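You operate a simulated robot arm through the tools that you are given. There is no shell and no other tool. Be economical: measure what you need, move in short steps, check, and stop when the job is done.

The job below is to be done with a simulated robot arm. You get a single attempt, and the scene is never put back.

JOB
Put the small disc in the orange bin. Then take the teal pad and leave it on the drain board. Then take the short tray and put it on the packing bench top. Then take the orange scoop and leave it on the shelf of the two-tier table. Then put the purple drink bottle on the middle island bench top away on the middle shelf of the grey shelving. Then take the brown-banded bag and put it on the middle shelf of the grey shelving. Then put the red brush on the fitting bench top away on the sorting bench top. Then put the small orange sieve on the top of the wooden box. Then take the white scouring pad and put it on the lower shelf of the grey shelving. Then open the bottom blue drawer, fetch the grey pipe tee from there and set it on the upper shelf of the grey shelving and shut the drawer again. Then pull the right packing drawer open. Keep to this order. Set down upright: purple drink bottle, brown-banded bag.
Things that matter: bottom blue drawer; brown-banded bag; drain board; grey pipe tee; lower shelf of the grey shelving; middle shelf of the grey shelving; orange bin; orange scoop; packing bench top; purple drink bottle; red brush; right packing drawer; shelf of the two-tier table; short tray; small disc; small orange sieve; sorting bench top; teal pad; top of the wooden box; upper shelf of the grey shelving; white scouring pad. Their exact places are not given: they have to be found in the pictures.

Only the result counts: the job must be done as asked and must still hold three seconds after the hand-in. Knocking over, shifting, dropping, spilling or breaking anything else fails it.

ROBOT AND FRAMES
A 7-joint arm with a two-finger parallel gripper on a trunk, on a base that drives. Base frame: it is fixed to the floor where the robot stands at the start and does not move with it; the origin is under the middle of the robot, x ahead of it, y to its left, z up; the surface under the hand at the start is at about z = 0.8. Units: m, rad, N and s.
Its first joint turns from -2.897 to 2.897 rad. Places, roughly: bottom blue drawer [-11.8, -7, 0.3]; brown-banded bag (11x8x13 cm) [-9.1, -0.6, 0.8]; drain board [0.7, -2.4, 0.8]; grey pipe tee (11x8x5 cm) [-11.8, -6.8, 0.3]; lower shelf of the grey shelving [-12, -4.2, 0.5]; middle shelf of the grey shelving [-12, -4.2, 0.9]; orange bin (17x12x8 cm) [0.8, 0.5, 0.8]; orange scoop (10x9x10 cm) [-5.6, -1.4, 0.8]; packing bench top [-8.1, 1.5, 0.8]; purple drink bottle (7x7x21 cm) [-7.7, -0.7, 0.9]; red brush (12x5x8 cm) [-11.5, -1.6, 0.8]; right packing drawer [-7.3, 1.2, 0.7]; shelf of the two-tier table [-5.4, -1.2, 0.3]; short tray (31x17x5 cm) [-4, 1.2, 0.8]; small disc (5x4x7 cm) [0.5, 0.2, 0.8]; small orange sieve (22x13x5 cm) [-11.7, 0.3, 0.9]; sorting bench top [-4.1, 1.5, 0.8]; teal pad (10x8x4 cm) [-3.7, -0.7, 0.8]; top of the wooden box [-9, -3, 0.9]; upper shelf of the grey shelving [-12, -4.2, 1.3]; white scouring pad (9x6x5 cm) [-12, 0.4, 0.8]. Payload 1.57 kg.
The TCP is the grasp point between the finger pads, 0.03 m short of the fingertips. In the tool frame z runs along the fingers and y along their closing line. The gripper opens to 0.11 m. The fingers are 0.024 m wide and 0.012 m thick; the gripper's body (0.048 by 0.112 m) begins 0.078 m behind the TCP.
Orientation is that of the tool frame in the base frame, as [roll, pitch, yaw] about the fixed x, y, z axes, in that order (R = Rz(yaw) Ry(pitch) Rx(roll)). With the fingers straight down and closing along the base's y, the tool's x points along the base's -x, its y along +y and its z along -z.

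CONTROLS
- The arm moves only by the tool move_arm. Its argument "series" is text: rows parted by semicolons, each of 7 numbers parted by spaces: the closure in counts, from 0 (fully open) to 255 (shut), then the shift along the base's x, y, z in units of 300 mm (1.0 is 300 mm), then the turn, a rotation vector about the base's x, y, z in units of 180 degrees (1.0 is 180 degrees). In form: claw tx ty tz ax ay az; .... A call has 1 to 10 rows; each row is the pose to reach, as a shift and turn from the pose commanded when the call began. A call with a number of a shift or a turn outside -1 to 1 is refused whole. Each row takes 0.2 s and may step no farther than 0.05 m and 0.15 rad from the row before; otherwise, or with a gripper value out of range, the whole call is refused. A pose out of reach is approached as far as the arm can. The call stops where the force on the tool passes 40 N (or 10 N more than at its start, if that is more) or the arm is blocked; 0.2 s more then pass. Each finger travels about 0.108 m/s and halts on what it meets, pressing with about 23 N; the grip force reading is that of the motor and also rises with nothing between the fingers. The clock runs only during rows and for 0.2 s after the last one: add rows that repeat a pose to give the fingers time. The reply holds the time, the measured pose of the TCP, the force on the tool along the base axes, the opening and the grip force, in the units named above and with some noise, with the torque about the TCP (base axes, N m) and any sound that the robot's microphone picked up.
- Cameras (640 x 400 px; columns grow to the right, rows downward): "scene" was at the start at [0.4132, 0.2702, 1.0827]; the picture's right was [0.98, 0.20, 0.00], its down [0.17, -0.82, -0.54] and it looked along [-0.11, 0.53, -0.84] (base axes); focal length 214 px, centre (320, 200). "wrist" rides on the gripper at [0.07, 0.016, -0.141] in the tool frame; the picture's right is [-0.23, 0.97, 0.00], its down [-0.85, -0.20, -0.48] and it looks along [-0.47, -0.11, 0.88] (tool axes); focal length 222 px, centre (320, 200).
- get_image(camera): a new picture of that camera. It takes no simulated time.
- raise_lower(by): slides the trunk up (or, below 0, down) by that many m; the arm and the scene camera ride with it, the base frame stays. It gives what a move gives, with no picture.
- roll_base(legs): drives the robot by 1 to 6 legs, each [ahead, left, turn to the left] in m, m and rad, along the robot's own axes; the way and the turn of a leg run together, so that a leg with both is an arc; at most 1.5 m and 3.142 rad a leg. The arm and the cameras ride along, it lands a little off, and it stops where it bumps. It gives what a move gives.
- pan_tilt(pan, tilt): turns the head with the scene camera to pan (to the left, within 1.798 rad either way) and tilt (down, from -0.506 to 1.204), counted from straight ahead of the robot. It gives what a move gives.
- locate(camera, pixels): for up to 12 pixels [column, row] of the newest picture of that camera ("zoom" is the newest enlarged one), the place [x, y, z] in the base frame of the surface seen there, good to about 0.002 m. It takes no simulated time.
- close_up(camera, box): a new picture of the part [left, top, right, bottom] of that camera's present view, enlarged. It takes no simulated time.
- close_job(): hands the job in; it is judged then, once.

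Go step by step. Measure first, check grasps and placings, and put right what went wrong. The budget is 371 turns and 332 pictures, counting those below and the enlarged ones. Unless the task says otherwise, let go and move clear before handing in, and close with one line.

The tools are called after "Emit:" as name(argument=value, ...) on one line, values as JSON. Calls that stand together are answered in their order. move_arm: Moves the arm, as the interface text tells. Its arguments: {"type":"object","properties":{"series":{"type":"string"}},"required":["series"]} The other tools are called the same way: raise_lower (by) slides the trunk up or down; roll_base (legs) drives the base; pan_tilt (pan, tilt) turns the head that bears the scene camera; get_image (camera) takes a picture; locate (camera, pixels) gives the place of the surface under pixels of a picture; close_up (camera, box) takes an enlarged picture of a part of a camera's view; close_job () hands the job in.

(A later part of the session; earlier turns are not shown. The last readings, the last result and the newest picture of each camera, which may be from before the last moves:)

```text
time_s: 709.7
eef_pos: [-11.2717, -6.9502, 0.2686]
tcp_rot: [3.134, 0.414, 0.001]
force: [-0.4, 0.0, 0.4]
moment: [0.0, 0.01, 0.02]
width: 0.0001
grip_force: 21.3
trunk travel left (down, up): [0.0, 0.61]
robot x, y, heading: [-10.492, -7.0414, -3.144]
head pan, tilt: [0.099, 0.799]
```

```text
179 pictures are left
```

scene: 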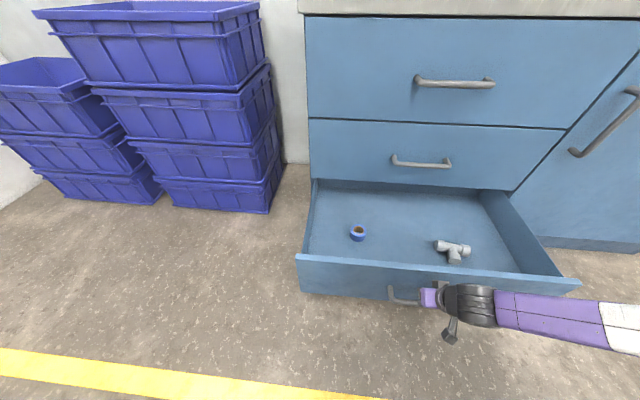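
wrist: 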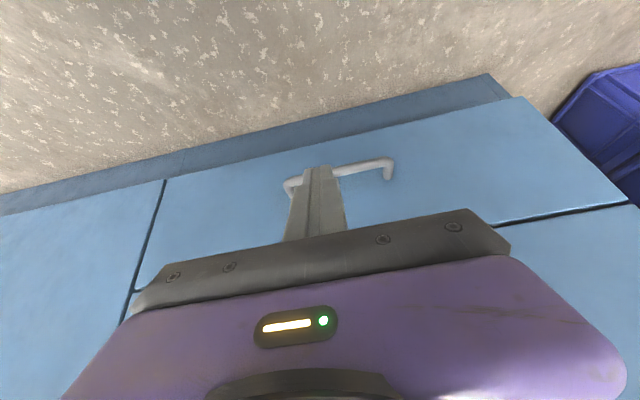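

The drawer is open about 35 cm. I unhook: ease back, slide up along the finger axis.

Emit:
move_arm(series="255 -0.015 0 0 0 0 0; 255 0.02 0 0.08 0 0 0; 255 0.06 0 0.17 0 0 0; 255 0.1 0 0.27 0 0 0; 255 0.1 0 0.4 0 0 0; 200 0.1 0 0.54 0 0 0; 100 0.1 0 0.66 0 0 0; 0 0.1 0 0.74 0 0 0; 0 0.1 0 0.74 0 0 0")

Emit:
get_image(camera="scene")

Emit:
get_image(camera="wrist")

```text
time_s: 711.7
eef_pos: [-11.2436, -6.9492, 0.4909]
tcp_rot: [3.134, 0.412, 0.0]
force: [1.1, 0.4, 0.2]
moment: [-0.02, -0.02, -0.02]
width: 0.1104
grip_force: 0.1
trunk travel left (down, up): [0.0, 0.61]
robot x, y, heading: [-10.4895, -7.0401, -3.142]
head pan, tilt: [0.099, 0.799]
```

```text
178 pictures are left
```

scene: 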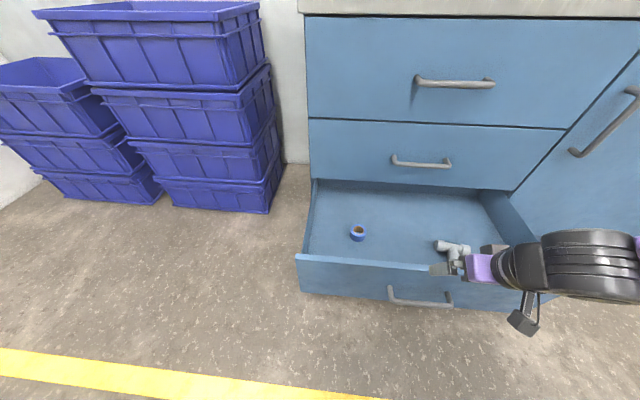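

```text
177 pictures are left
```

wrist: 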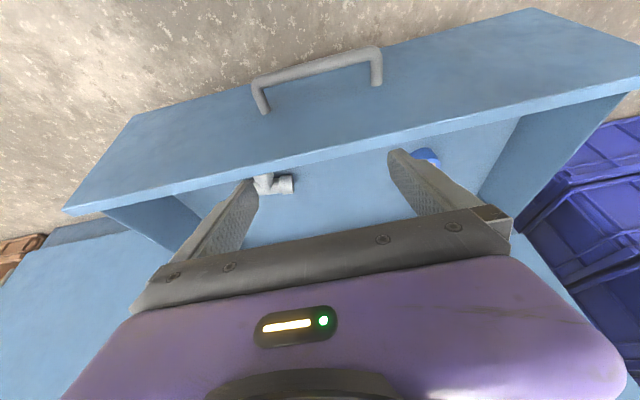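

Emit:
close_up(camera="scene", box=[400, 215, 500, 285])

Emit:
locate(camera="zoom", pixels=[[240, 190], [300, 190], [280, 215], [355, 230], [400, 240], [430, 235], [350, 290], [355, 320], [320, 215], [235, 215], [200, 260], [150, 300]])

Emit:
locate(camera="scene", pixels=[[330, 260], [520, 277], [316, 185], [500, 200], [357, 233], [400, 230], [480, 250]])

```text
5.71 times, centred on (450, 250) of scene
```

zoom: 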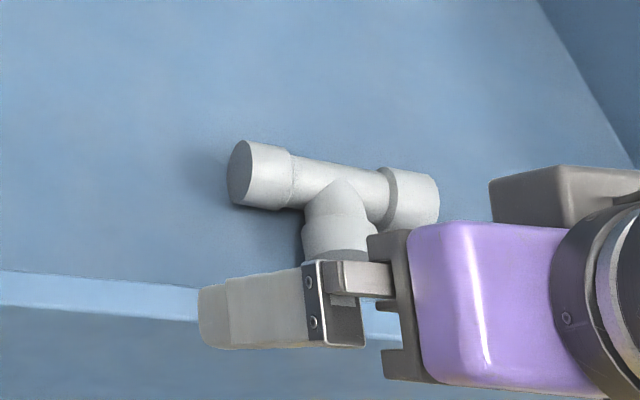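

```text
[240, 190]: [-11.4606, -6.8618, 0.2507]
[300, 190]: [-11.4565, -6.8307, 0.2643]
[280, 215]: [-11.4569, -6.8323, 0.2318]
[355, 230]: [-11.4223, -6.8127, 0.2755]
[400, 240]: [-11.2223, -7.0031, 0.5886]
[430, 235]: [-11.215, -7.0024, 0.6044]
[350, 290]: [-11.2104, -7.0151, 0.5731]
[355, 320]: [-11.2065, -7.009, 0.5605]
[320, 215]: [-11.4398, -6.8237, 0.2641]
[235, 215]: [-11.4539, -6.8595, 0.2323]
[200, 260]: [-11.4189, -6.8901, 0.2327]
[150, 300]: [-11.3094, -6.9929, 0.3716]
```

```text
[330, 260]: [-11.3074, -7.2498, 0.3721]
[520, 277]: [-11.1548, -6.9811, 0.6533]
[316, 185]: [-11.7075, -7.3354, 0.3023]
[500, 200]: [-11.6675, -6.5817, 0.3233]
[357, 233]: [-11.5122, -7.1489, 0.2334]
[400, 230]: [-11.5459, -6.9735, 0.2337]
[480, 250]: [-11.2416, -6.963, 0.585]
```

Drawer floor z 0.232; the tee's bar lies along y near x −11.455, its stem at y≈−6.812. I'll grip the stem from above. I move the base in 0.2 m and make the hand vertical.

Emit:
roll_base(legs=[[0.18, -0.1, 0]])

Emit:
move_arm(series="0 0 0.03 0 0 -0.04 0; 0 0 0.06 0 0 -0.08 0; 0 0.03 0.1 0 0 -0.12 0; 0 0.05 0.12 0 0 -0.131 0; 0 0.05 0.12 0 0 -0.131 0")

Emit:
get_image(camera="wrist")

```text
time_s: 713.3
eef_pos: [-11.4239, -6.8499, 0.4908]
tcp_rot: [3.134, 0.414, 0.003]
force: [0.0, -0.4, 0.3]
moment: [0.03, -0.02, 0.0]
width: 0.1101
grip_force: 0.1
trunk travel left (down, up): [0.0, 0.61]
robot x, y, heading: [-10.6701, -6.9423, -3.14]
head pan, tilt: [0.099, 0.799]
```

```text
time_s: 714.5
eef_pos: [-11.409, -6.8128, 0.49]
tcp_rot: [3.135, 0.001, 0.001]
force: [0.4, 0.4, -0.7]
moment: [0.03, 0.03, 0.0]
width: 0.1099
grip_force: 0.1
trunk travel left (down, up): [0.0, 0.61]
robot x, y, heading: [-10.6694, -6.9407, -3.139]
head pan, tilt: [0.099, 0.799]
```

```text
175 pictures are left
```

wrist: 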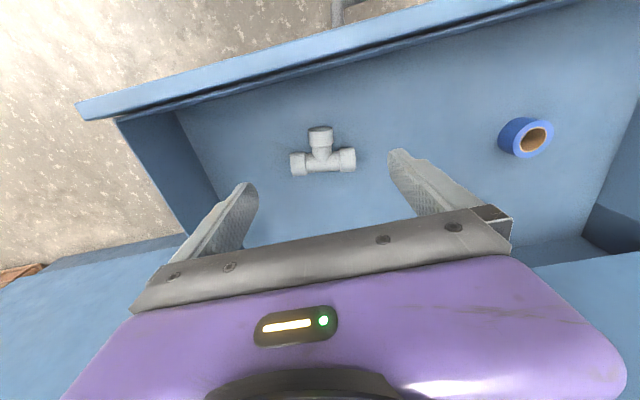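

Emit:
close_up(camera="wrist", box=[270, 110, 380, 190])

Emit:
locate(camera="wrist", pixels=[[320, 130], [309, 135], [331, 133], [321, 145], [321, 163], [293, 163], [353, 158], [311, 148], [331, 147], [321, 90]])

```text
5.00 times, centred on (325, 150) of wrist
```

zoom: 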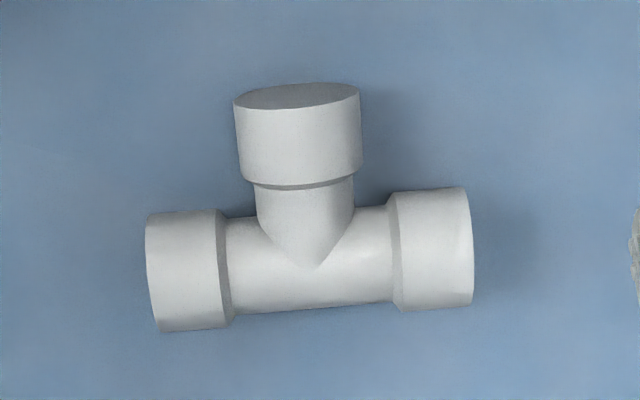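

```text
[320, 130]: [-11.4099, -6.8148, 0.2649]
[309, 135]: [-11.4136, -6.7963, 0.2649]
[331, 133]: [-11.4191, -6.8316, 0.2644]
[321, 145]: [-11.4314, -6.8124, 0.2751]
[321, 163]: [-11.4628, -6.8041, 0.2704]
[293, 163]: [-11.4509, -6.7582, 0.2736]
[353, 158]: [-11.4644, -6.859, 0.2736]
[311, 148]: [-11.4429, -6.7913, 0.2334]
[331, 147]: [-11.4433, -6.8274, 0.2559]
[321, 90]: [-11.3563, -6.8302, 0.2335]
```

Stem collar at (−11.418,−6.815), 42 mm wide, top 0.277. I descend to z 0.266 and close.

Emit:
move_arm(series="93 -0.03 -0.007 -0.12 0 0 0; 93 -0.03 -0.007 -0.26 0 0 0; 93 -0.03 -0.007 -0.4 0 0 0; 93 -0.03 -0.007 -0.54 0 0 0; 93 -0.03 -0.007 -0.66 0 0 0; 93 -0.03 -0.007 -0.745 0 0 0; 93 -0.03 -0.007 -0.745 0 0 0; 255 -0.03 -0.007 -0.745 0 0 0; 255 -0.03 -0.007 -0.745 0 0 0; 255 -0.03 -0.007 -0.745 0 0 0")

Emit:
get_image(camera="wrist")

```text
time_s: 716.7
eef_pos: [-11.4188, -6.8166, 0.267]
tcp_rot: [3.135, 0.003, 0.002]
force: [0.1, -0.8, 0.7]
moment: [0.01, -0.02, -0.01]
width: 0.0397
grip_force: 22.9
trunk travel left (down, up): [0.0, 0.61]
robot x, y, heading: [-10.668, -6.9395, -3.139]
head pan, tilt: [0.099, 0.799]
```

```text
173 pictures are left
```

wrist: 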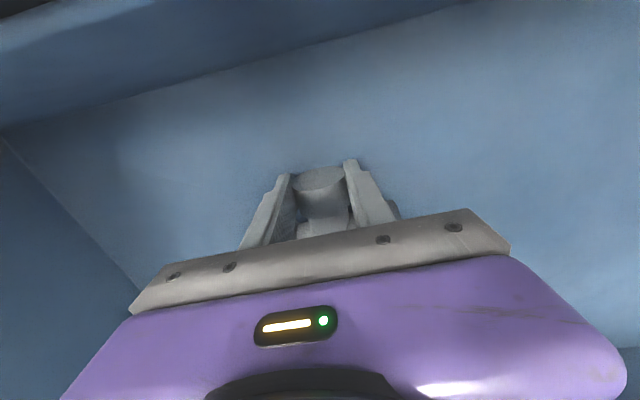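

Gripped at 40 mm. I lift the tee out of the drawer.

Emit:
move_arm(series="255 0 0 0.1 0 0 0; 255 0 0 0.24 0 0 0; 255 0 0 0.4 0 0 0; 255 0 0 0.55 0 0 0; 255 0 0 0.7 0 0 0; 255 0 0 0.85 0 0 0; 255 0 0 0.95 0 0 0")

Emit:
get_image(camera="scene")

Emit:
get_image(camera="wrist")

```text
time_s: 718.3
eef_pos: [-11.4168, -6.8168, 0.5541]
tcp_rot: [3.134, 0.0, 0.001]
force: [0.4, -0.2, -0.8]
moment: [-0.03, 0.0, 0.04]
width: 0.0396
grip_force: 23.2
trunk travel left (down, up): [0.0, 0.61]
robot x, y, heading: [-10.6605, -6.9435, -3.139]
head pan, tilt: [0.099, 0.799]
```

```text
172 pictures are left
```

scene: 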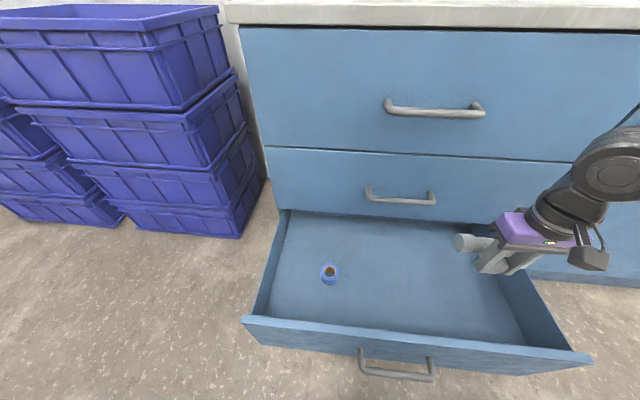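

```text
171 pictures are left
```

wrist: 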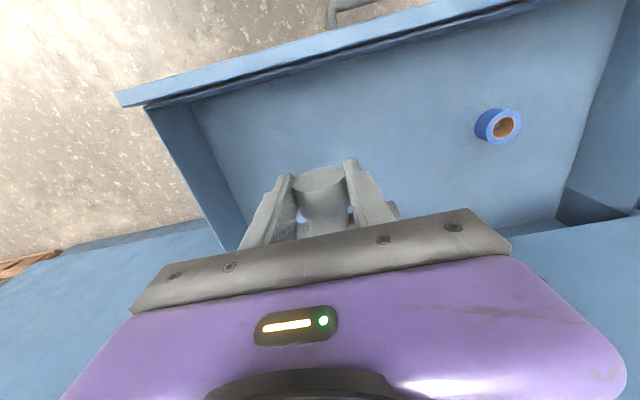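

The tee is held. I raise the trunk, turn to +y and drive back past the table to the shelving (drawer to be shut afterwards, as ordered).

Emit:
raise_lower(by=0.58)

Emit:
roll_base(legs=[[0.0, 0, -1.571], [0, 0.38, 0], [1.3, 0, 0], [1.2, 0, 0], [0.2, -0.5, 0]])

Emit:
get_image(camera="scene")

```text
refused: 0.58 is not a number from -0.4 to 0.4
```

```text
time_s: 725.8
eef_pos: [-10.9303, -6.1094, 0.5531]
tcp_rot: [3.133, 0.0, -1.566]
force: [0.1, -0.2, -1.4]
moment: [-0.02, -0.01, 0.03]
width: 0.0398
grip_force: 23.4
trunk travel left (down, up): [0.0, 0.61]
robot x, y, heading: [-11.0479, -6.8583, 1.58]
head pan, tilt: [0.099, 0.799]
stopped in leg 3: the robot was blocked; the commanded pose is now the measured one
```

```text
170 pictures are left
```

scene: 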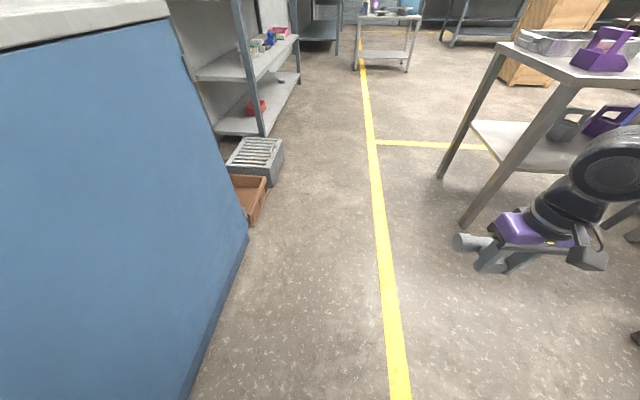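

The trunk call was refused and the base is blocked, likely against the open drawer at its left. I look left at the drawer.

Emit:
pan_tilt(pan=1.79, tilt=0.9)

Emit:
get_image(camera="scene")

```text
time_s: 727.5
eef_pos: [-10.9293, -6.1091, 0.5539]
tcp_rot: [3.132, 0.002, -1.566]
force: [-0.5, 0.0, -1.5]
moment: [-0.03, 0.02, 0.02]
width: 0.0395
grip_force: 22.7
trunk travel left (down, up): [0.0, 0.61]
robot x, y, heading: [-11.0509, -6.8569, 1.573]
head pan, tilt: [1.791, 0.901]
```

```text
169 pictures are left
```

scene: 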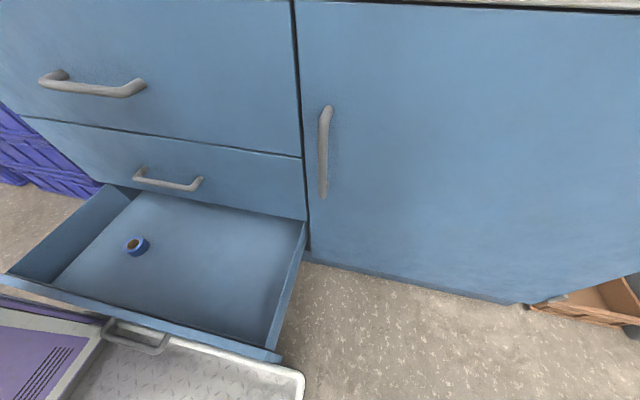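

The base sits against the drawer handle. I move straight away to the right, then raise the trunk.

Emit:
roll_base(legs=[[0, -0.42, 0]])

Emit:
raise_lower(by=0.4)

Emit:
get_image(camera="scene")

```text
time_s: 728.7
eef_pos: [-10.8769, -6.109, 0.5536]
tcp_rot: [3.132, 0.003, -1.563]
force: [-1.4, -0.1, -1.2]
moment: [-0.03, 0.0, -0.02]
width: 0.0394
grip_force: 22.8
trunk travel left (down, up): [0.0, 0.61]
robot x, y, heading: [-10.9976, -6.861, 1.573]
head pan, tilt: [1.791, 0.901]
stopped in leg 1: the robot was blocked; the commanded pose is now the measured one
```

```text
time_s: 732.5
eef_pos: [-10.8764, -6.109, 0.9535]
tcp_rot: [3.131, -0.001, -1.564]
force: [0.0, -0.7, -1.1]
moment: [-0.02, 0.01, -0.02]
width: 0.0397
grip_force: 22.8
trunk travel left (down, up): [-0.4, 0.21]
robot x, y, heading: [-11.0012, -6.8619, 1.57]
head pan, tilt: [1.791, 0.901]
```

```text
168 pictures are left
```

scene: 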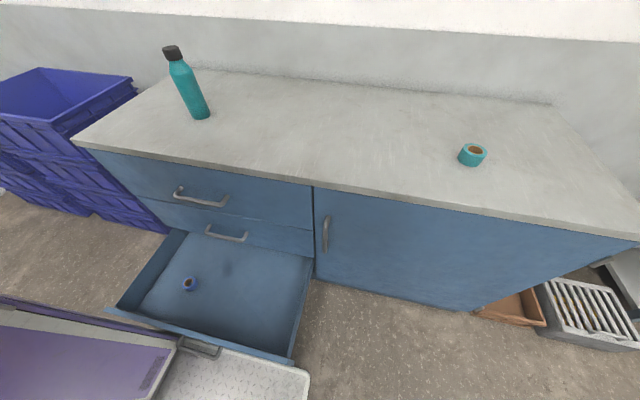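

The base's corner slid behind the handle bar when it moved ahead. I reverse that: back first, then right.

Emit:
roll_base(legs=[[-0.12, 0, 0]])

Emit:
get_image(camera="scene")

```text
time_s: 733.7
eef_pos: [-10.8758, -6.2294, 0.9528]
tcp_rot: [3.133, 0.002, -1.567]
force: [-0.2, 0.4, -0.4]
moment: [-0.03, 0.01, -0.03]
width: 0.0399
grip_force: 22.9
trunk travel left (down, up): [-0.4, 0.21]
robot x, y, heading: [-10.9957, -6.9782, 1.576]
head pan, tilt: [1.791, 0.901]
```

```text
167 pictures are left
```

scene: 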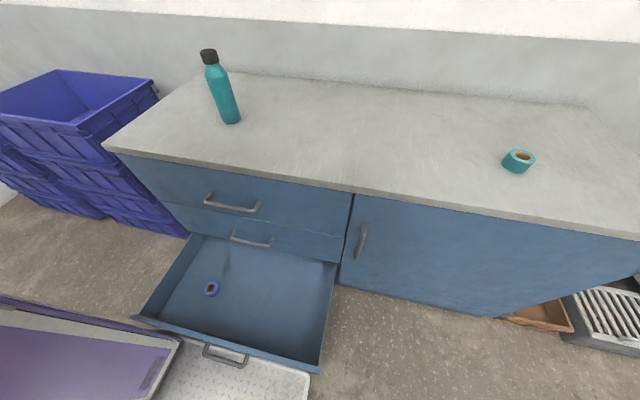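

The handle is now clear of the body's corner. I move right.

Emit:
roll_base(legs=[[0, -0.1, 0]])

Emit:
get_image(camera="scene")

```text
time_s: 734.9
eef_pos: [-10.7737, -6.2279, 0.953]
tcp_rot: [3.133, 0.001, -1.565]
force: [0.5, 0.4, -0.2]
moment: [-0.02, 0.02, 0.03]
width: 0.0393
grip_force: 22.9
trunk travel left (down, up): [-0.4, 0.21]
robot x, y, heading: [-10.8971, -6.9788, 1.574]
head pan, tilt: [1.791, 0.901]
```

```text
166 pictures are left
```

scene: 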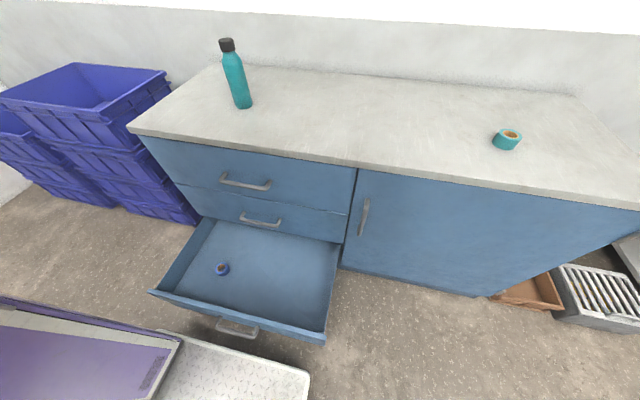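

Freed, and nothing else moved. I raise the trunk fully and drive round: right, ahead, left, ahead.

Emit:
raise_lower(by=0.2)

Emit:
roll_base(legs=[[0, -0.15, 0], [0.86, 0, 0], [0, 0.33, 0], [1.3, 0, 0], [1.0, 0, 0]])

Emit:
pan_tilt(pan=0.5, tilt=0.5)

Emit:
get_image(camera="scene")

```text
time_s: 737.0
eef_pos: [-10.7741, -6.2283, 1.1527]
tcp_rot: [3.134, 0.002, -1.567]
force: [-0.2, 0.2, -1.0]
moment: [-0.05, -0.05, 0.0]
width: 0.0396
grip_force: 23.1
trunk travel left (down, up): [-0.6, 0.01]
robot x, y, heading: [-10.8994, -6.9797, 1.572]
head pan, tilt: [1.791, 0.901]
```

```text
time_s: 755.2
eef_pos: [-10.9468, -3.0735, 1.1528]
tcp_rot: [3.132, 0.005, -1.568]
force: [-0.7, -0.1, -1.2]
moment: [-0.01, 0.0, 0.0]
width: 0.0395
grip_force: 23.0
trunk travel left (down, up): [-0.6, 0.01]
robot x, y, heading: [-11.0711, -3.8255, 1.571]
head pan, tilt: [1.791, 0.901]
```

```text
time_s: 756.7
eef_pos: [-10.9487, -3.074, 1.1525]
tcp_rot: [3.134, 0.001, -1.568]
force: [0.1, 0.3, -0.7]
moment: [-0.04, -0.01, 0.0]
width: 0.0396
grip_force: 22.6
trunk travel left (down, up): [-0.6, 0.01]
robot x, y, heading: [-11.0702, -3.8236, 1.572]
head pan, tilt: [0.499, 0.499]
```

```text
165 pictures are left
```

scene: 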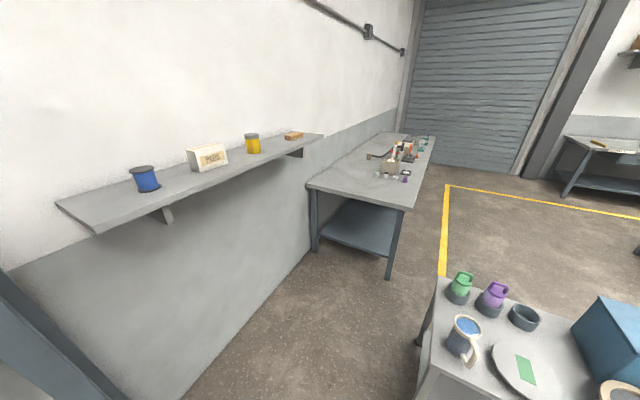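

I move away from the shelving, turn to face it, and look at the upper shelf.

Emit:
roll_base(legs=[[0, -0.8, 0], [0, 0, 1.571]])

Emit:
pan_tilt(pan=0, tilt=0.3)

Emit:
get_image(camera="scene")

```text
time_s: 764.8
eef_pos: [-11.022, -3.6941, 1.1527]
tcp_rot: [3.133, 0.0, -0.01]
force: [-0.2, 0.4, -0.8]
moment: [0.01, -0.05, 0.01]
width: 0.0396
grip_force: 23.3
trunk travel left (down, up): [-0.6, 0.01]
robot x, y, heading: [-10.2739, -3.8274, 3.132]
head pan, tilt: [0.499, 0.499]
```

```text
time_s: 765.7
eef_pos: [-11.0212, -3.6939, 1.1523]
tcp_rot: [3.133, 0.002, -0.011]
force: [0.0, 0.0, -0.6]
moment: [-0.01, -0.06, 0.01]
width: 0.0394
grip_force: 23.0
trunk travel left (down, up): [-0.6, 0.01]
robot x, y, heading: [-10.2721, -3.8263, 3.127]
head pan, tilt: [0.0, 0.3]
```

```text
164 pictures are left
```

scene: 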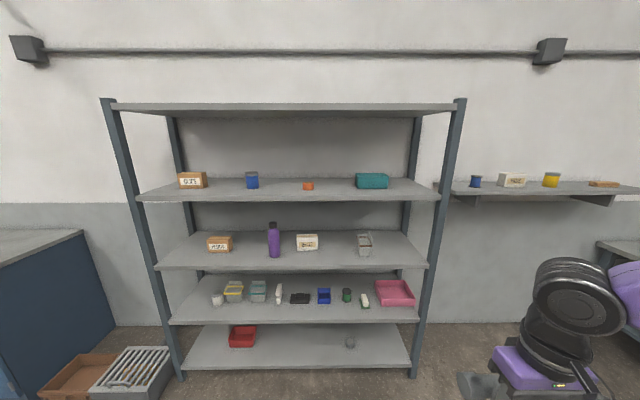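

Emit:
locate(camera="scene", pixels=[[308, 188], [314, 190], [357, 190], [302, 190], [260, 188], [330, 190], [280, 190], [330, 108], [330, 103], [300, 200], [355, 185], [280, 196]])

```text
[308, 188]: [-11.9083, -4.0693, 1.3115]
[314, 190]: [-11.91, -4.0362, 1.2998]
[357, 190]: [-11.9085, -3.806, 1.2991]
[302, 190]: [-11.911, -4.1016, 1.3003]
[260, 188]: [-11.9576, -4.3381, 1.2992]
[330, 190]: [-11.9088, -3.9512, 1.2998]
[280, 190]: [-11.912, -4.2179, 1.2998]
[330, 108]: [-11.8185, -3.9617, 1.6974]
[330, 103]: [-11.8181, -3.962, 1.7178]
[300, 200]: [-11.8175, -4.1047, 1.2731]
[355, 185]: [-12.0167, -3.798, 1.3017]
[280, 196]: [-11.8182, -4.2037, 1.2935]
```

The gap between orange item (y −4.04) and teal box (−3.81) is free, centre −3.92. I tilt the hand 30° and raise to z 1.41.

Emit:
move_arm(series="255 0 0 0.12 0 0.04 0; 255 0 0 0.26 0 0.08 0; 255 0 0 0.4 0 0.12 0; 255 0 0 0.54 0 0.16 0; 255 0 0 0.68 0 0.167 0; 255 0 0 0.82 0 0.167 0; 255 0 0 0.88 0 0.167 0; 255 0 0 0.88 0 0.167 0")

Emit:
roll_base(legs=[[0, 0.235, 0.012], [0.5, 0, 0]])

Emit:
get_image(camera="scene")

```text
time_s: 766.6
eef_pos: [-11.0366, -3.7923, 1.2708]
tcp_rot: [3.095, 0.382, 0.184]
force: [0.1, 0.1, -0.4]
moment: [-0.04, -0.04, 0.03]
width: 0.0395
grip_force: 23.1
trunk travel left (down, up): [-0.6, 0.01]
robot x, y, heading: [-10.2738, -3.8285, 3.132]
head pan, tilt: [0.0, 0.3]
stopped in row 4: the arm was blocked; the commanded pose is now the measured one
```

```text
time_s: 770.9
eef_pos: [-11.5396, -4.0319, 1.2706]
tcp_rot: [3.093, 0.384, 0.192]
force: [-0.5, -0.5, -0.1]
moment: [-0.01, -0.03, 0.0]
width: 0.0398
grip_force: 23.0
trunk travel left (down, up): [-0.6, 0.01]
robot x, y, heading: [-10.7783, -4.0636, 3.136]
head pan, tilt: [0.0, 0.3]
```

```text
163 pictures are left
```

scene: 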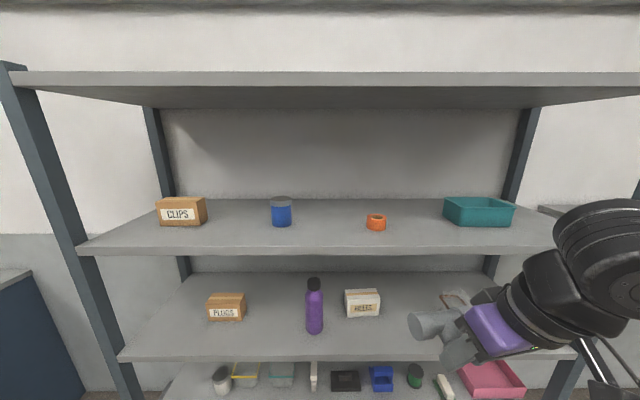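

The arm lagged and was stopped at z 1.27 with some yaw drift. I correct the yaw and raise in smaller steps here, still in front of the shelf.

Emit:
move_arm(series="255 0.03 0.05 0 0 0 -0.015; 255 0.06 0.1 0.02 0 0 -0.03; 255 0.08 0.15 0.04 0 0 -0.045; 255 0.1 0.2 0.08 0 0 -0.06; 255 0.1 0.24 0.14 0 0 -0.06; 255 0.1 0.28 0.2 0 0 -0.06; 255 0.1 0.3 0.26 0 0.01 -0.06; 255 0.1 0.3 0.32 0 0.02 -0.06")

Emit:
get_image(camera="scene")

```text
time_s: 771.9
eef_pos: [-11.5175, -4.0471, 1.288]
tcp_rot: [3.085, 0.378, 0.175]
force: [-0.1, -0.7, -0.7]
moment: [-0.02, -0.03, 0.0]
width: 0.0395
grip_force: 23.0
trunk travel left (down, up): [-0.6, 0.01]
robot x, y, heading: [-10.7773, -4.0603, 3.135]
head pan, tilt: [0.0, 0.3]
stopped in row 4: the arm was blocked; the commanded pose is now the measured one
```

```text
162 pictures are left
```

scene: 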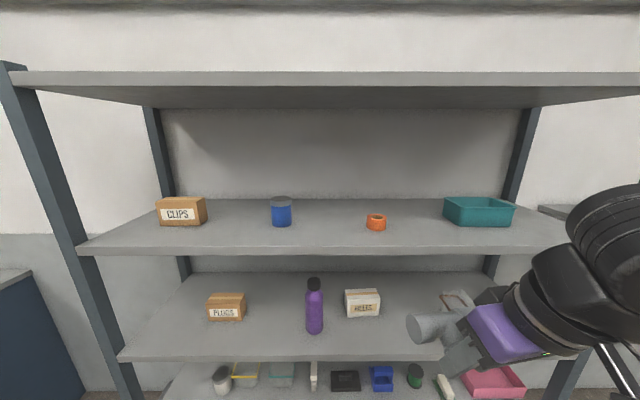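

The wrist is probably meeting the head (both at z≈1.5). I turn the head left out of the way and bring the hand further right and out.

Emit:
pan_tilt(pan=1.5, tilt=0.3)

Emit:
move_arm(series="255 0 0.1 0 0 0 -0.01; 255 0 0.22 0 0 0 -0.02; 255 0 0.34 0 0 0 -0.03; 255 0 0.46 0 0 0 -0.04; 255 0 0.58 0.02 0 0 -0.05; 255 0 0.7 0.04 0 0 -0.055")

```text
time_s: 773.5
eef_pos: [-11.5179, -4.046, 1.289]
tcp_rot: [3.087, 0.38, 0.173]
force: [0.4, 1.2, -1.2]
moment: [-0.02, -0.03, -0.03]
width: 0.0395
grip_force: 23.0
trunk travel left (down, up): [-0.6, 0.01]
robot x, y, heading: [-10.7752, -4.0614, 3.143]
head pan, tilt: [1.499, 0.3]
```

```text
time_s: 774.9
eef_pos: [-11.5192, -3.8355, 1.3007]
tcp_rot: [3.09, 0.378, 0.004]
force: [-0.5, -0.8, -1.5]
moment: [0.01, -0.02, -0.02]
width: 0.0396
grip_force: 22.8
trunk travel left (down, up): [-0.6, 0.01]
robot x, y, heading: [-10.7762, -4.0606, 3.133]
head pan, tilt: [1.499, 0.3]
```

That freed it. I raise to z 1.40 with the tilt brought to 30°.

Emit:
move_arm(series="255 0 0.02 0.06 0.004 0.01 0; 255 0 0.04 0.12 0.008 0.02 0; 255 0 0.06 0.18 0.012 0.03 0; 255 0 0.06 0.24 0.016 0.04 0; 255 0 0.06 0.3 0.016 0.046 0; 255 0 0.06 0.33 0.016 0.046 0; 255 0 0.06 0.33 0.016 0.046 0")

Emit:
pan_tilt(pan=0.2, tilt=0.3)

Emit:
get_image(camera="scene")

```text
time_s: 776.5
eef_pos: [-11.518, -3.8178, 1.4009]
tcp_rot: [-3.136, 0.523, 0.029]
force: [-0.7, 0.5, -1.7]
moment: [-0.01, -0.02, 0.03]
width: 0.0396
grip_force: 22.9
trunk travel left (down, up): [-0.6, 0.01]
robot x, y, heading: [-10.7798, -4.062, 3.137]
head pan, tilt: [1.499, 0.3]
```

```text
time_s: 778.0
eef_pos: [-11.5182, -3.8177, 1.3992]
tcp_rot: [-3.135, 0.521, 0.027]
force: [-0.3, -0.6, -0.9]
moment: [-0.02, -0.07, -0.01]
width: 0.0395
grip_force: 23.0
trunk travel left (down, up): [-0.6, 0.01]
robot x, y, heading: [-10.7748, -4.0598, 3.134]
head pan, tilt: [0.201, 0.3]
```

```text
161 pictures are left
```

scene: 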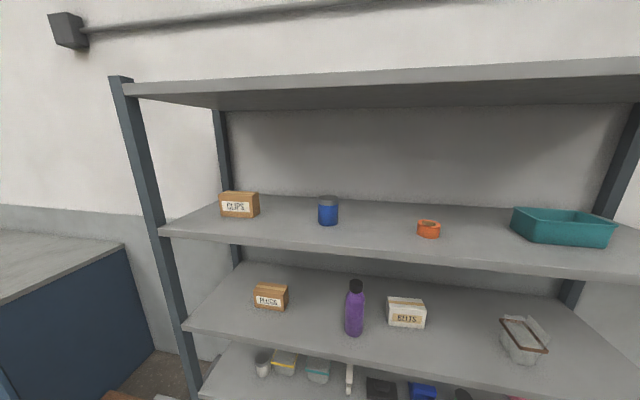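

I shift the base left 0.105 and ahead 0.2, then extend the arm over the shelf.

Emit:
roll_base(legs=[[0, 0.105, 0], [0.2, 0, 0]])

Emit:
move_arm(series="255 -0.08 0 0 0 0 0; 255 -0.18 0 0 0 0 0; 255 -0.28 0 0 0 0 0; 255 -0.38 0 0 0 0 0; 255 -0.48 0 0 0 0 0; 255 -0.5 0 0 0 0 0")

Emit:
get_image(camera="wrist")

Emit:
get_image(camera="scene")

```text
time_s: 780.3
eef_pos: [-11.7207, -3.9223, 1.3999]
tcp_rot: [-3.135, 0.522, 0.031]
force: [-0.2, 0.4, -0.4]
moment: [-0.01, -0.02, 0.01]
width: 0.0397
grip_force: 23.3
trunk travel left (down, up): [-0.6, 0.01]
robot x, y, heading: [-10.9801, -4.1643, 3.142]
head pan, tilt: [0.201, 0.3]
```

```text
time_s: 781.7
eef_pos: [-11.8714, -3.9234, 1.3995]
tcp_rot: [-3.135, 0.521, 0.029]
force: [-0.1, -0.3, -0.7]
moment: [-0.02, -0.05, -0.01]
width: 0.0397
grip_force: 23.6
trunk travel left (down, up): [-0.6, 0.01]
robot x, y, heading: [-10.9771, -4.1672, 3.142]
head pan, tilt: [0.201, 0.3]
```

```text
160 pictures are left
```

wrist: 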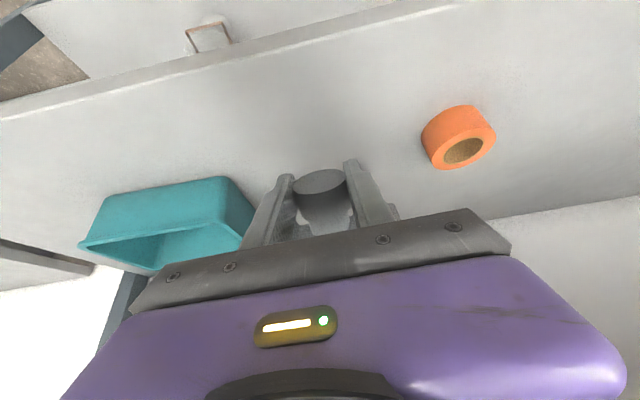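

```text
159 pictures are left
```

scene: 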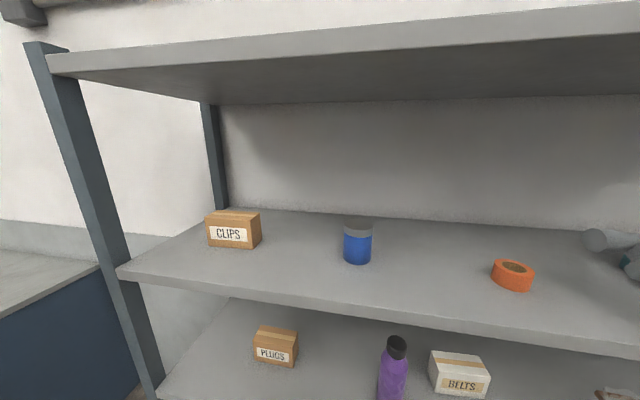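

Clearances are fine. I lower to contact.

Emit:
move_arm(series="255 0 0 -0.08 0 0 0; 255 0 0 -0.15 0 0 0; 255 0 0 -0.19 0 0 0; 255 0 0 -0.21 0 0 0; 255 0 0 -0.225 0 0 0; 255 0 0 -0.235 0 0 0; 255 0 0 -0.235 0 0 0")

Emit:
get_image(camera="wrist")

```text
time_s: 783.3
eef_pos: [-11.8705, -3.9214, 1.3323]
tcp_rot: [-3.137, 0.526, 0.028]
force: [2.5, 1.9, 23.6]
moment: [-0.23, 0.14, 0.02]
width: 0.0398
grip_force: 22.8
trunk travel left (down, up): [-0.6, 0.01]
robot x, y, heading: [-10.9799, -4.1676, 3.139]
head pan, tilt: [0.201, 0.3]
```

```text
158 pictures are left
```

wrist: 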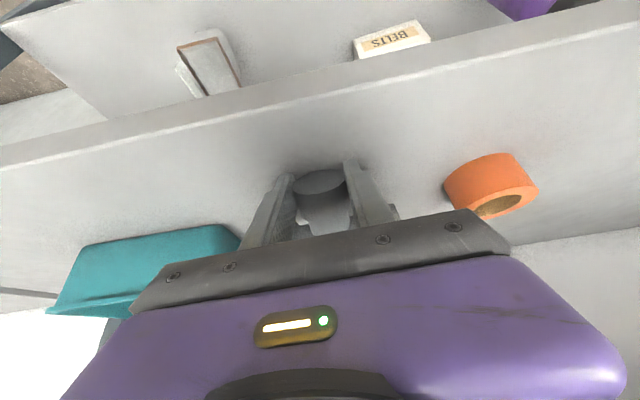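

Contact. I open slowly so the tee settles gently.

Emit:
move_arm(series="168 0 0 0.006 0 0 0; 163 0 0 0.006 0 0 0; 160 0 0 0.006 0 0 0; 157 0 0 0.006 0 0 0; 154 0 0 0.006 0 0 0; 150 0 0 0.006 0 0 0; 140 0 0 0.006 0 0 0; 125 0 0 0.006 0 0 0; 110 0 0 0.006 0 0 0; 110 0 0 0.006 0 0 0")

Emit:
get_image(camera="wrist")

```text
time_s: 785.5
eef_pos: [-11.871, -3.9195, 1.3325]
tcp_rot: [-3.134, 0.527, 0.026]
force: [-6.7, 19.8, 26.8]
moment: [-0.02, 0.35, -0.37]
width: 0.0451
grip_force: 0.0
trunk travel left (down, up): [-0.6, 0.01]
robot x, y, heading: [-10.9783, -4.1632, 3.134]
head pan, tilt: [0.201, 0.3]
```

```text
157 pictures are left
```

wrist: 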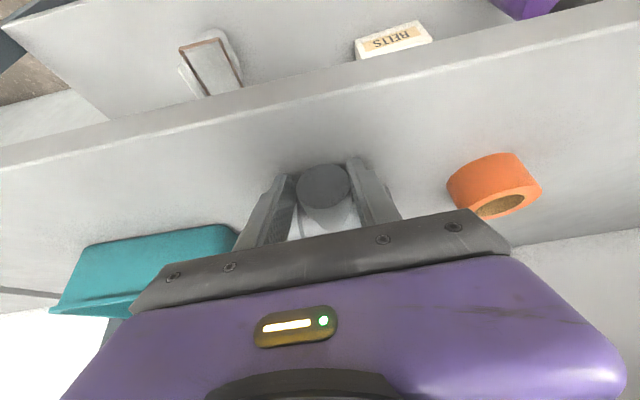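

The fingertips press on the shelf (27 N), which keeps them from opening. I rise a little, in the finger direction.

Emit:
move_arm(series="110 0 0 0.015 0 0 0; 110 0 0 0.025 0 0 0; 110 0 0 0.03 0 0 0; 110 0 0 0.03 0 0 0")

Emit:
get_image(camera="wrist")

```text
time_s: 786.5
eef_pos: [-11.8707, -3.9241, 1.3399]
tcp_rot: [-3.138, 0.522, 0.028]
force: [1.0, -0.1, 0.4]
moment: [-0.03, 0.04, 0.01]
width: 0.0625
grip_force: 0.1
trunk travel left (down, up): [-0.6, 0.01]
robot x, y, heading: [-10.9796, -4.1633, 3.14]
head pan, tilt: [0.201, 0.3]
```

```text
156 pictures are left
```

wrist: 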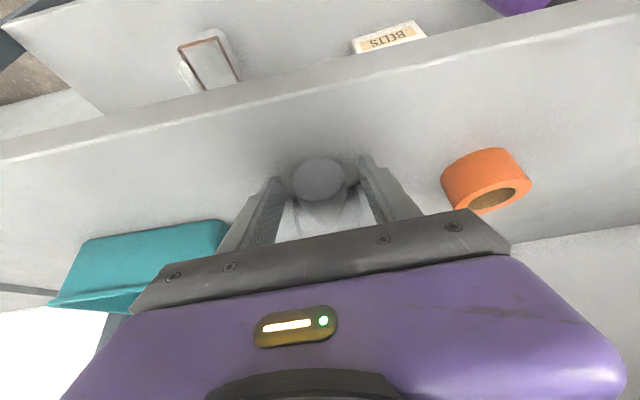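

Free now. I withdraw upward along the tool and then back.

Emit:
move_arm(series="110 0.04 0 0.07 0 0 0; 110 0.09 0 0.15 0 0 0; 110 0.18 0 0.2 0 0 0; 110 0.3 0 0.22 0 0 0; 110 0.43 0 0.22 0 0 0; 110 0.56 0 0.22 0 0 0; 110 0.7 0 0.22 0 0 0")

Emit:
pan_tilt(pan=-0.4, tilt=0.4)

Emit:
get_image(camera="scene")

```text
time_s: 788.1
eef_pos: [-11.6613, -3.923, 1.4048]
tcp_rot: [-3.135, 0.52, 0.028]
force: [-0.8, 1.3, -0.2]
moment: [0.0, 0.0, 0.02]
width: 0.0626
grip_force: 0.1
trunk travel left (down, up): [-0.6, 0.01]
robot x, y, heading: [-10.9764, -4.1664, 3.137]
head pan, tilt: [0.201, 0.3]
```

```text
time_s: 789.1
eef_pos: [-11.6612, -3.9232, 1.4068]
tcp_rot: [-3.136, 0.523, 0.03]
force: [0.8, 0.5, 0.1]
moment: [0.0, 0.01, -0.03]
width: 0.0627
grip_force: 0.1
trunk travel left (down, up): [-0.6, 0.01]
robot x, y, heading: [-10.9822, -4.1683, 3.142]
head pan, tilt: [-0.4, 0.4]
```

```text
155 pictures are left
```

scene: 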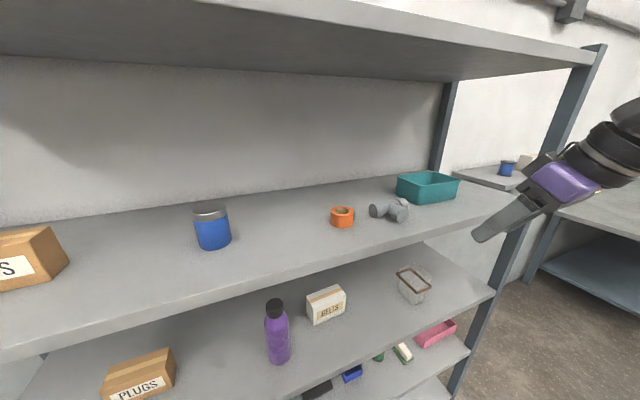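

The tee lies on the upper shelf at (390,210). I check it closely.

Emit:
close_up(camera="scene", box=[320, 160, 480, 250])

```text
4.00 times, centred on (400, 205) of scene
```

zoom: 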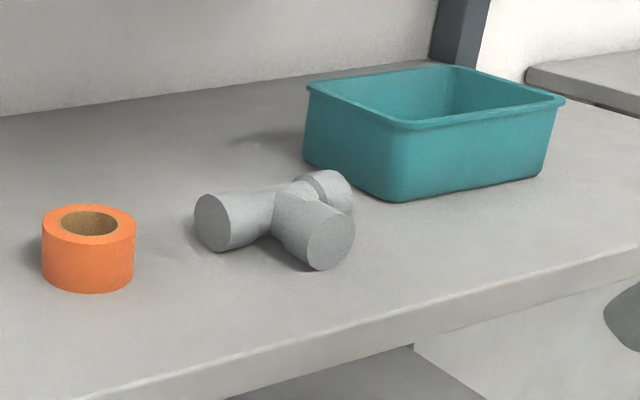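

The tee lies flat and free of its neighbours. Now I go back to shut the drawer, retracing the route.

Emit:
roll_base(legs=[[-0.75, 0, 0], [0, 0, 1.571], [0, -0.84, 0], [1.0, 0, 0], [0.78, 0, 0], [0, 0.42, 0]])

Emit:
pan_tilt(pan=0, tilt=0.8)

Emit:
get_image(camera="scene")

```text
time_s: 811.1
eef_pos: [-11.0309, -6.6298, 1.4057]
tcp_rot: [-3.137, 0.525, 1.649]
force: [0.7, -0.2, 0.8]
moment: [-0.02, 0.05, -0.01]
width: 0.0628
grip_force: 0.0
trunk travel left (down, up): [-0.6, 0.01]
robot x, y, heading: [-10.825, -5.9389, -1.528]
head pan, tilt: [-0.4, 0.4]
stopped in leg 6: the robot was blocked; the commanded pose is now the measured one
```

```text
time_s: 811.9
eef_pos: [-11.0306, -6.6303, 1.4066]
tcp_rot: [-3.137, 0.525, 1.647]
force: [-0.2, 0.5, 0.3]
moment: [0.0, 0.04, 0.0]
width: 0.0624
grip_force: 0.1
trunk travel left (down, up): [-0.6, 0.01]
robot x, y, heading: [-10.8215, -5.9336, -1.526]
head pan, tilt: [0.0, 0.799]
```

```text
153 pictures are left
```

scene: 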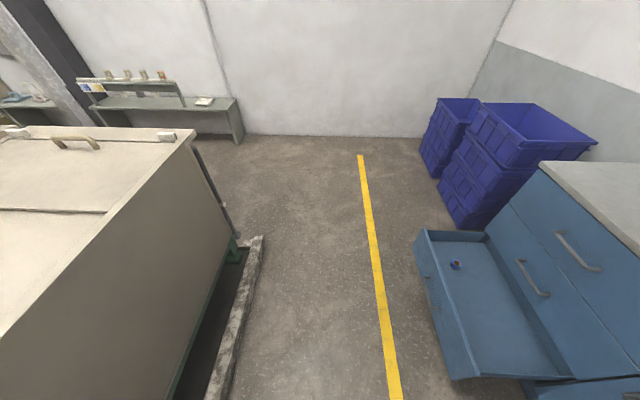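

Blocked on the left (table leg or the tank's curb). I measure the curb and the drawer.

Emit:
locate(camera="scene", pixels=[[255, 240], [230, 380], [420, 232], [460, 375], [440, 280], [300, 300], [360, 160], [437, 290], [455, 265]])

```text
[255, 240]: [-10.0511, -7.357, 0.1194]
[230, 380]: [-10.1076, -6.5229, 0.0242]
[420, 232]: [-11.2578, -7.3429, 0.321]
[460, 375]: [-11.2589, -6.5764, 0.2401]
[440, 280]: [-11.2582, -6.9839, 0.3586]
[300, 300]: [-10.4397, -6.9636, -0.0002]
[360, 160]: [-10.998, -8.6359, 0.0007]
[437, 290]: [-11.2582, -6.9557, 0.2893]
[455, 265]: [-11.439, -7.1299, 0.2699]
```

Curb at x −10.1, drawer face x −11.258. I go ahead a bit, left, turn to face −x before the drawer, then slide left in front of it.

Emit:
roll_base(legs=[[0.17, 0, -0.04], [0, 0.26, 0], [0, 0, -1.571], [0, 0.72, 0]])

Emit:
pan_tilt(pan=0, tilt=1.0)

Emit:
get_image(camera="scene")

```text
time_s: 822.3
eef_pos: [-11.2424, -6.5824, 1.4056]
tcp_rot: [-3.137, 0.524, 0.022]
force: [0.4, 0.4, -0.2]
moment: [-0.03, 0.0, -0.02]
width: 0.0629
grip_force: 0.0
trunk travel left (down, up): [-0.6, 0.01]
robot x, y, heading: [-10.5606, -6.8269, 3.135]
head pan, tilt: [0.0, 0.799]
```

```text
time_s: 823.0
eef_pos: [-11.2426, -6.5827, 1.4045]
tcp_rot: [-3.137, 0.523, 0.024]
force: [-0.4, 0.0, 0.8]
moment: [-0.01, 0.0, -0.01]
width: 0.0625
grip_force: 0.2
trunk travel left (down, up): [-0.6, 0.01]
robot x, y, heading: [-10.5585, -6.8277, 3.136]
head pan, tilt: [0.0, 1.0]
```

```text
152 pictures are left
```

scene: 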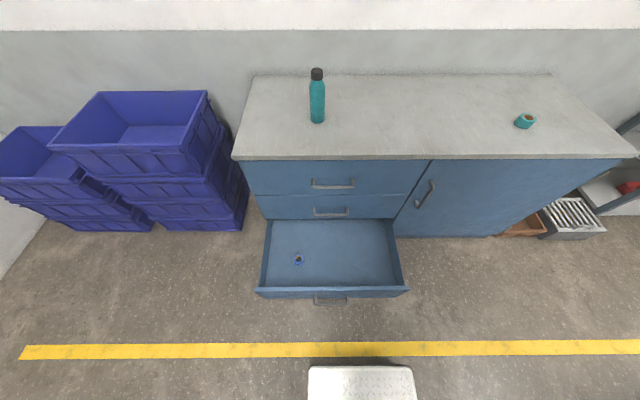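

I slide left so the hand is over the panel right of the handle (y≈−6.77), and lower the trunk.

Emit:
roll_base(legs=[[-0.06, 0.19, 0]])

Emit:
raise_lower(by=-0.4)

Emit:
raise_lower(by=-0.2)

Emit:
move_arm(series="255 0.05 0 -0.1 0 0.04 0; 255 0.1 0 -0.22 0 0.083 0; 255 0.12 0 -0.35 0 0.083 0; 255 0.13 0 -0.48 0 0.083 0; 255 0.13 0 -0.6 0 0.083 0; 255 0.13 0 -0.72 0 0.083 0")

Emit:
get_image(camera="scene")

```text
time_s: 824.6
eef_pos: [-11.1842, -6.7741, 1.4064]
tcp_rot: [-3.136, 0.523, 0.024]
force: [-0.4, -0.1, 0.2]
moment: [-0.05, -0.01, 0.04]
width: 0.0627
grip_force: 0.0
trunk travel left (down, up): [-0.6, 0.01]
robot x, y, heading: [-10.501, -7.0187, 3.138]
head pan, tilt: [0.0, 1.0]
```

```text
time_s: 828.4
eef_pos: [-11.1843, -6.7747, 1.0065]
tcp_rot: [-3.135, 0.522, 0.026]
force: [-0.5, -0.7, 0.2]
moment: [0.0, 0.0, -0.01]
width: 0.0627
grip_force: 0.1
trunk travel left (down, up): [-0.2, 0.41]
robot x, y, heading: [-10.5002, -7.0215, 3.137]
head pan, tilt: [0.0, 1.0]
```

```text
time_s: 830.6
eef_pos: [-11.1839, -6.7742, 0.806]
tcp_rot: [-3.135, 0.525, 0.027]
force: [0.1, 0.3, 0.8]
moment: [-0.01, 0.02, 0.02]
width: 0.0626
grip_force: 0.0
trunk travel left (down, up): [0.0, 0.61]
robot x, y, heading: [-10.5035, -7.0212, 3.138]
head pan, tilt: [0.0, 1.0]
```

```text
time_s: 832.0
eef_pos: [-11.1446, -6.7758, 0.5885]
tcp_rot: [-3.127, 0.783, 0.034]
force: [-0.5, 0.1, -0.6]
moment: [0.0, 0.0, -0.04]
width: 0.0
grip_force: 21.0
trunk travel left (down, up): [0.0, 0.61]
robot x, y, heading: [-10.5059, -7.0163, 3.139]
head pan, tilt: [0.0, 1.0]
```

```text
151 pictures are left
```

scene: 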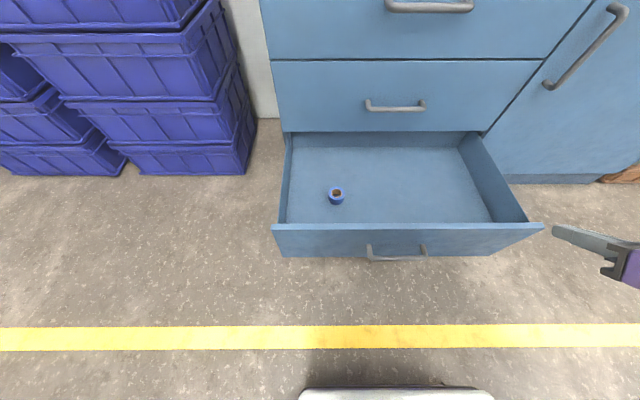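

I lower the closed fingers to z≈0.345 in front of the panel.

Emit:
move_arm(series="255 0 0 -0.14 0 0 0; 255 0 0 -0.28 0 0 0; 255 0 0 -0.42 0 0 0; 255 0 0 -0.56 0 0 0; 255 0 0 -0.7 0 0 0; 255 0 0 -0.8 0 0 0; 255 0 0 -0.8 0 0 0")

Emit:
get_image(camera="wrist")

```text
time_s: 833.6
eef_pos: [-11.1451, -6.7751, 0.348]
tcp_rot: [-3.127, 0.782, 0.032]
force: [1.1, 0.4, -0.6]
moment: [-0.01, -0.01, 0.02]
width: 0.0
grip_force: 21.1
trunk travel left (down, up): [0.0, 0.61]
robot x, y, heading: [-10.4986, -7.019, 3.134]
head pan, tilt: [0.0, 1.0]
```

```text
150 pictures are left
```

wrist: 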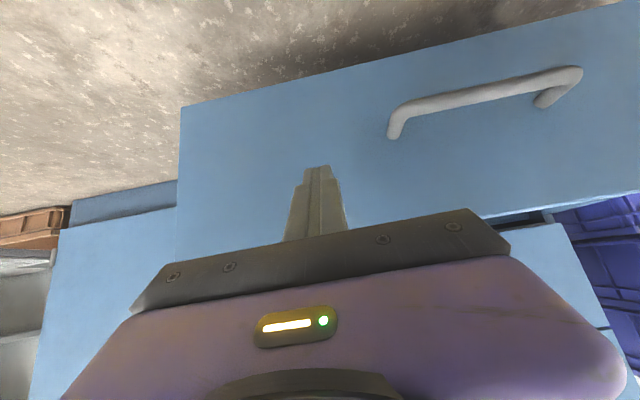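

The tips face the panel. I push by driving ahead.

Emit:
roll_base(legs=[[0.2, 0, 0], [0.17, 0, 0]])

Emit:
get_image(camera="scene")

```text
time_s: 836.3
eef_pos: [-11.5171, -6.773, 0.348]
tcp_rot: [-3.126, 0.783, 0.033]
force: [0.7, -0.4, -0.3]
moment: [0.03, -0.01, -0.01]
width: 0.0
grip_force: 21.2
trunk travel left (down, up): [0.0, 0.61]
robot x, y, heading: [-10.8733, -7.017, 3.136]
head pan, tilt: [0.0, 1.0]
```

```text
149 pictures are left
```

scene: 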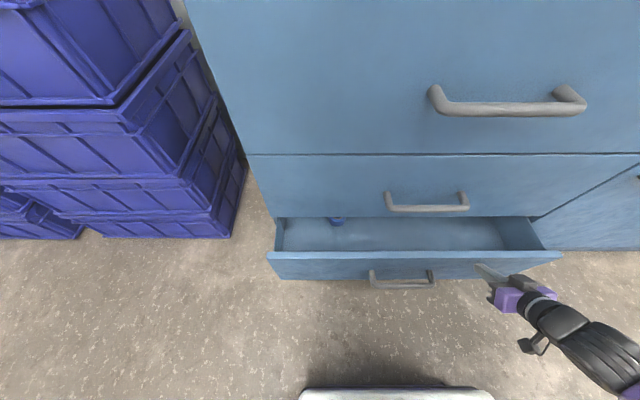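

It is closing. I finish with the arm, in small steps until contact.

Emit:
move_arm(series="255 -0.08 0 0 0 0 0; 255 -0.16 0 0 0 0 0; 255 -0.24 0 0 0 0 0; 255 -0.32 0 0 0 0 0; 255 -0.38 0 0 0 0 0; 255 -0.42 0 0 0 0 0; 255 -0.45 0 0 0 0 0; 255 -0.47 0 0 0 0 0; 255 -0.49 0 0 0 0 0; 255 -0.5 0 0 0 0 0")

Emit:
get_image(camera="scene")

```text
time_s: 837.7
eef_pos: [-11.6377, -6.7721, 0.3465]
tcp_rot: [-3.131, 0.779, 0.025]
force: [0.4, -0.2, -0.2]
moment: [0.02, 0.04, 0.02]
width: 0.0
grip_force: 21.4
trunk travel left (down, up): [0.0, 0.61]
robot x, y, heading: [-10.8749, -7.0157, 3.139]
head pan, tilt: [0.0, 1.0]
stopped in row 6: the force on the tool passed its limit at 64 N (the readings are from after the stop); the commanded pose is now the measured one
```

```text
148 pictures are left
```

scene: 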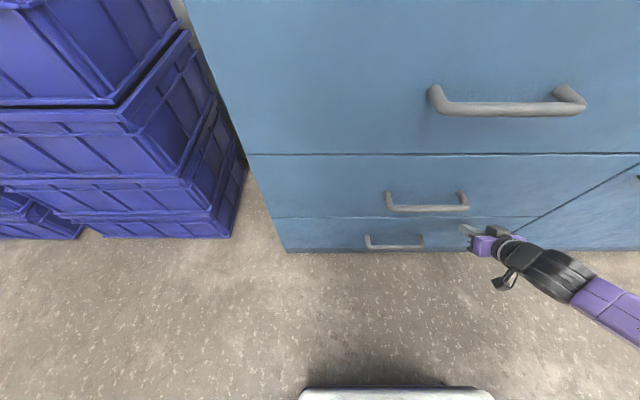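

The drawer looks shut. I verify its face against the others.

Emit:
locate(camera="scene", pixels=[[330, 235], [450, 238], [330, 190], [395, 247], [520, 222]])

Emit:
move_arm(series="255 0.1 0 0 0 0 0; 255 0.25 0 0 0 0 0; 255 0.4 0 0.02 0 0 0; 255 0.5 0 0.1 0 0 0; 255 0.5 0 0.24 0 0 0; 255 0.5 0 0.4 0 0 0; 200 0.5 0 0.56 0 0 0; 0 0.5 0 0.7 0 0 0")

```text
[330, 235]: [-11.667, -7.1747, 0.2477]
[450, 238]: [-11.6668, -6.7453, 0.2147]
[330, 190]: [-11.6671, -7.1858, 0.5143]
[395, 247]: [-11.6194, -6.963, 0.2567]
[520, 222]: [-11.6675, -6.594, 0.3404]
```

```text
time_s: 839.5
eef_pos: [-11.4885, -6.7732, 0.5568]
tcp_rot: [-3.132, 0.777, 0.026]
force: [-0.3, 0.1, 0.4]
moment: [0.0, 0.0, -0.02]
width: 0.1061
grip_force: 0.1
trunk travel left (down, up): [0.0, 0.61]
robot x, y, heading: [-10.8758, -7.0159, 3.132]
head pan, tilt: [0.0, 1.0]
```

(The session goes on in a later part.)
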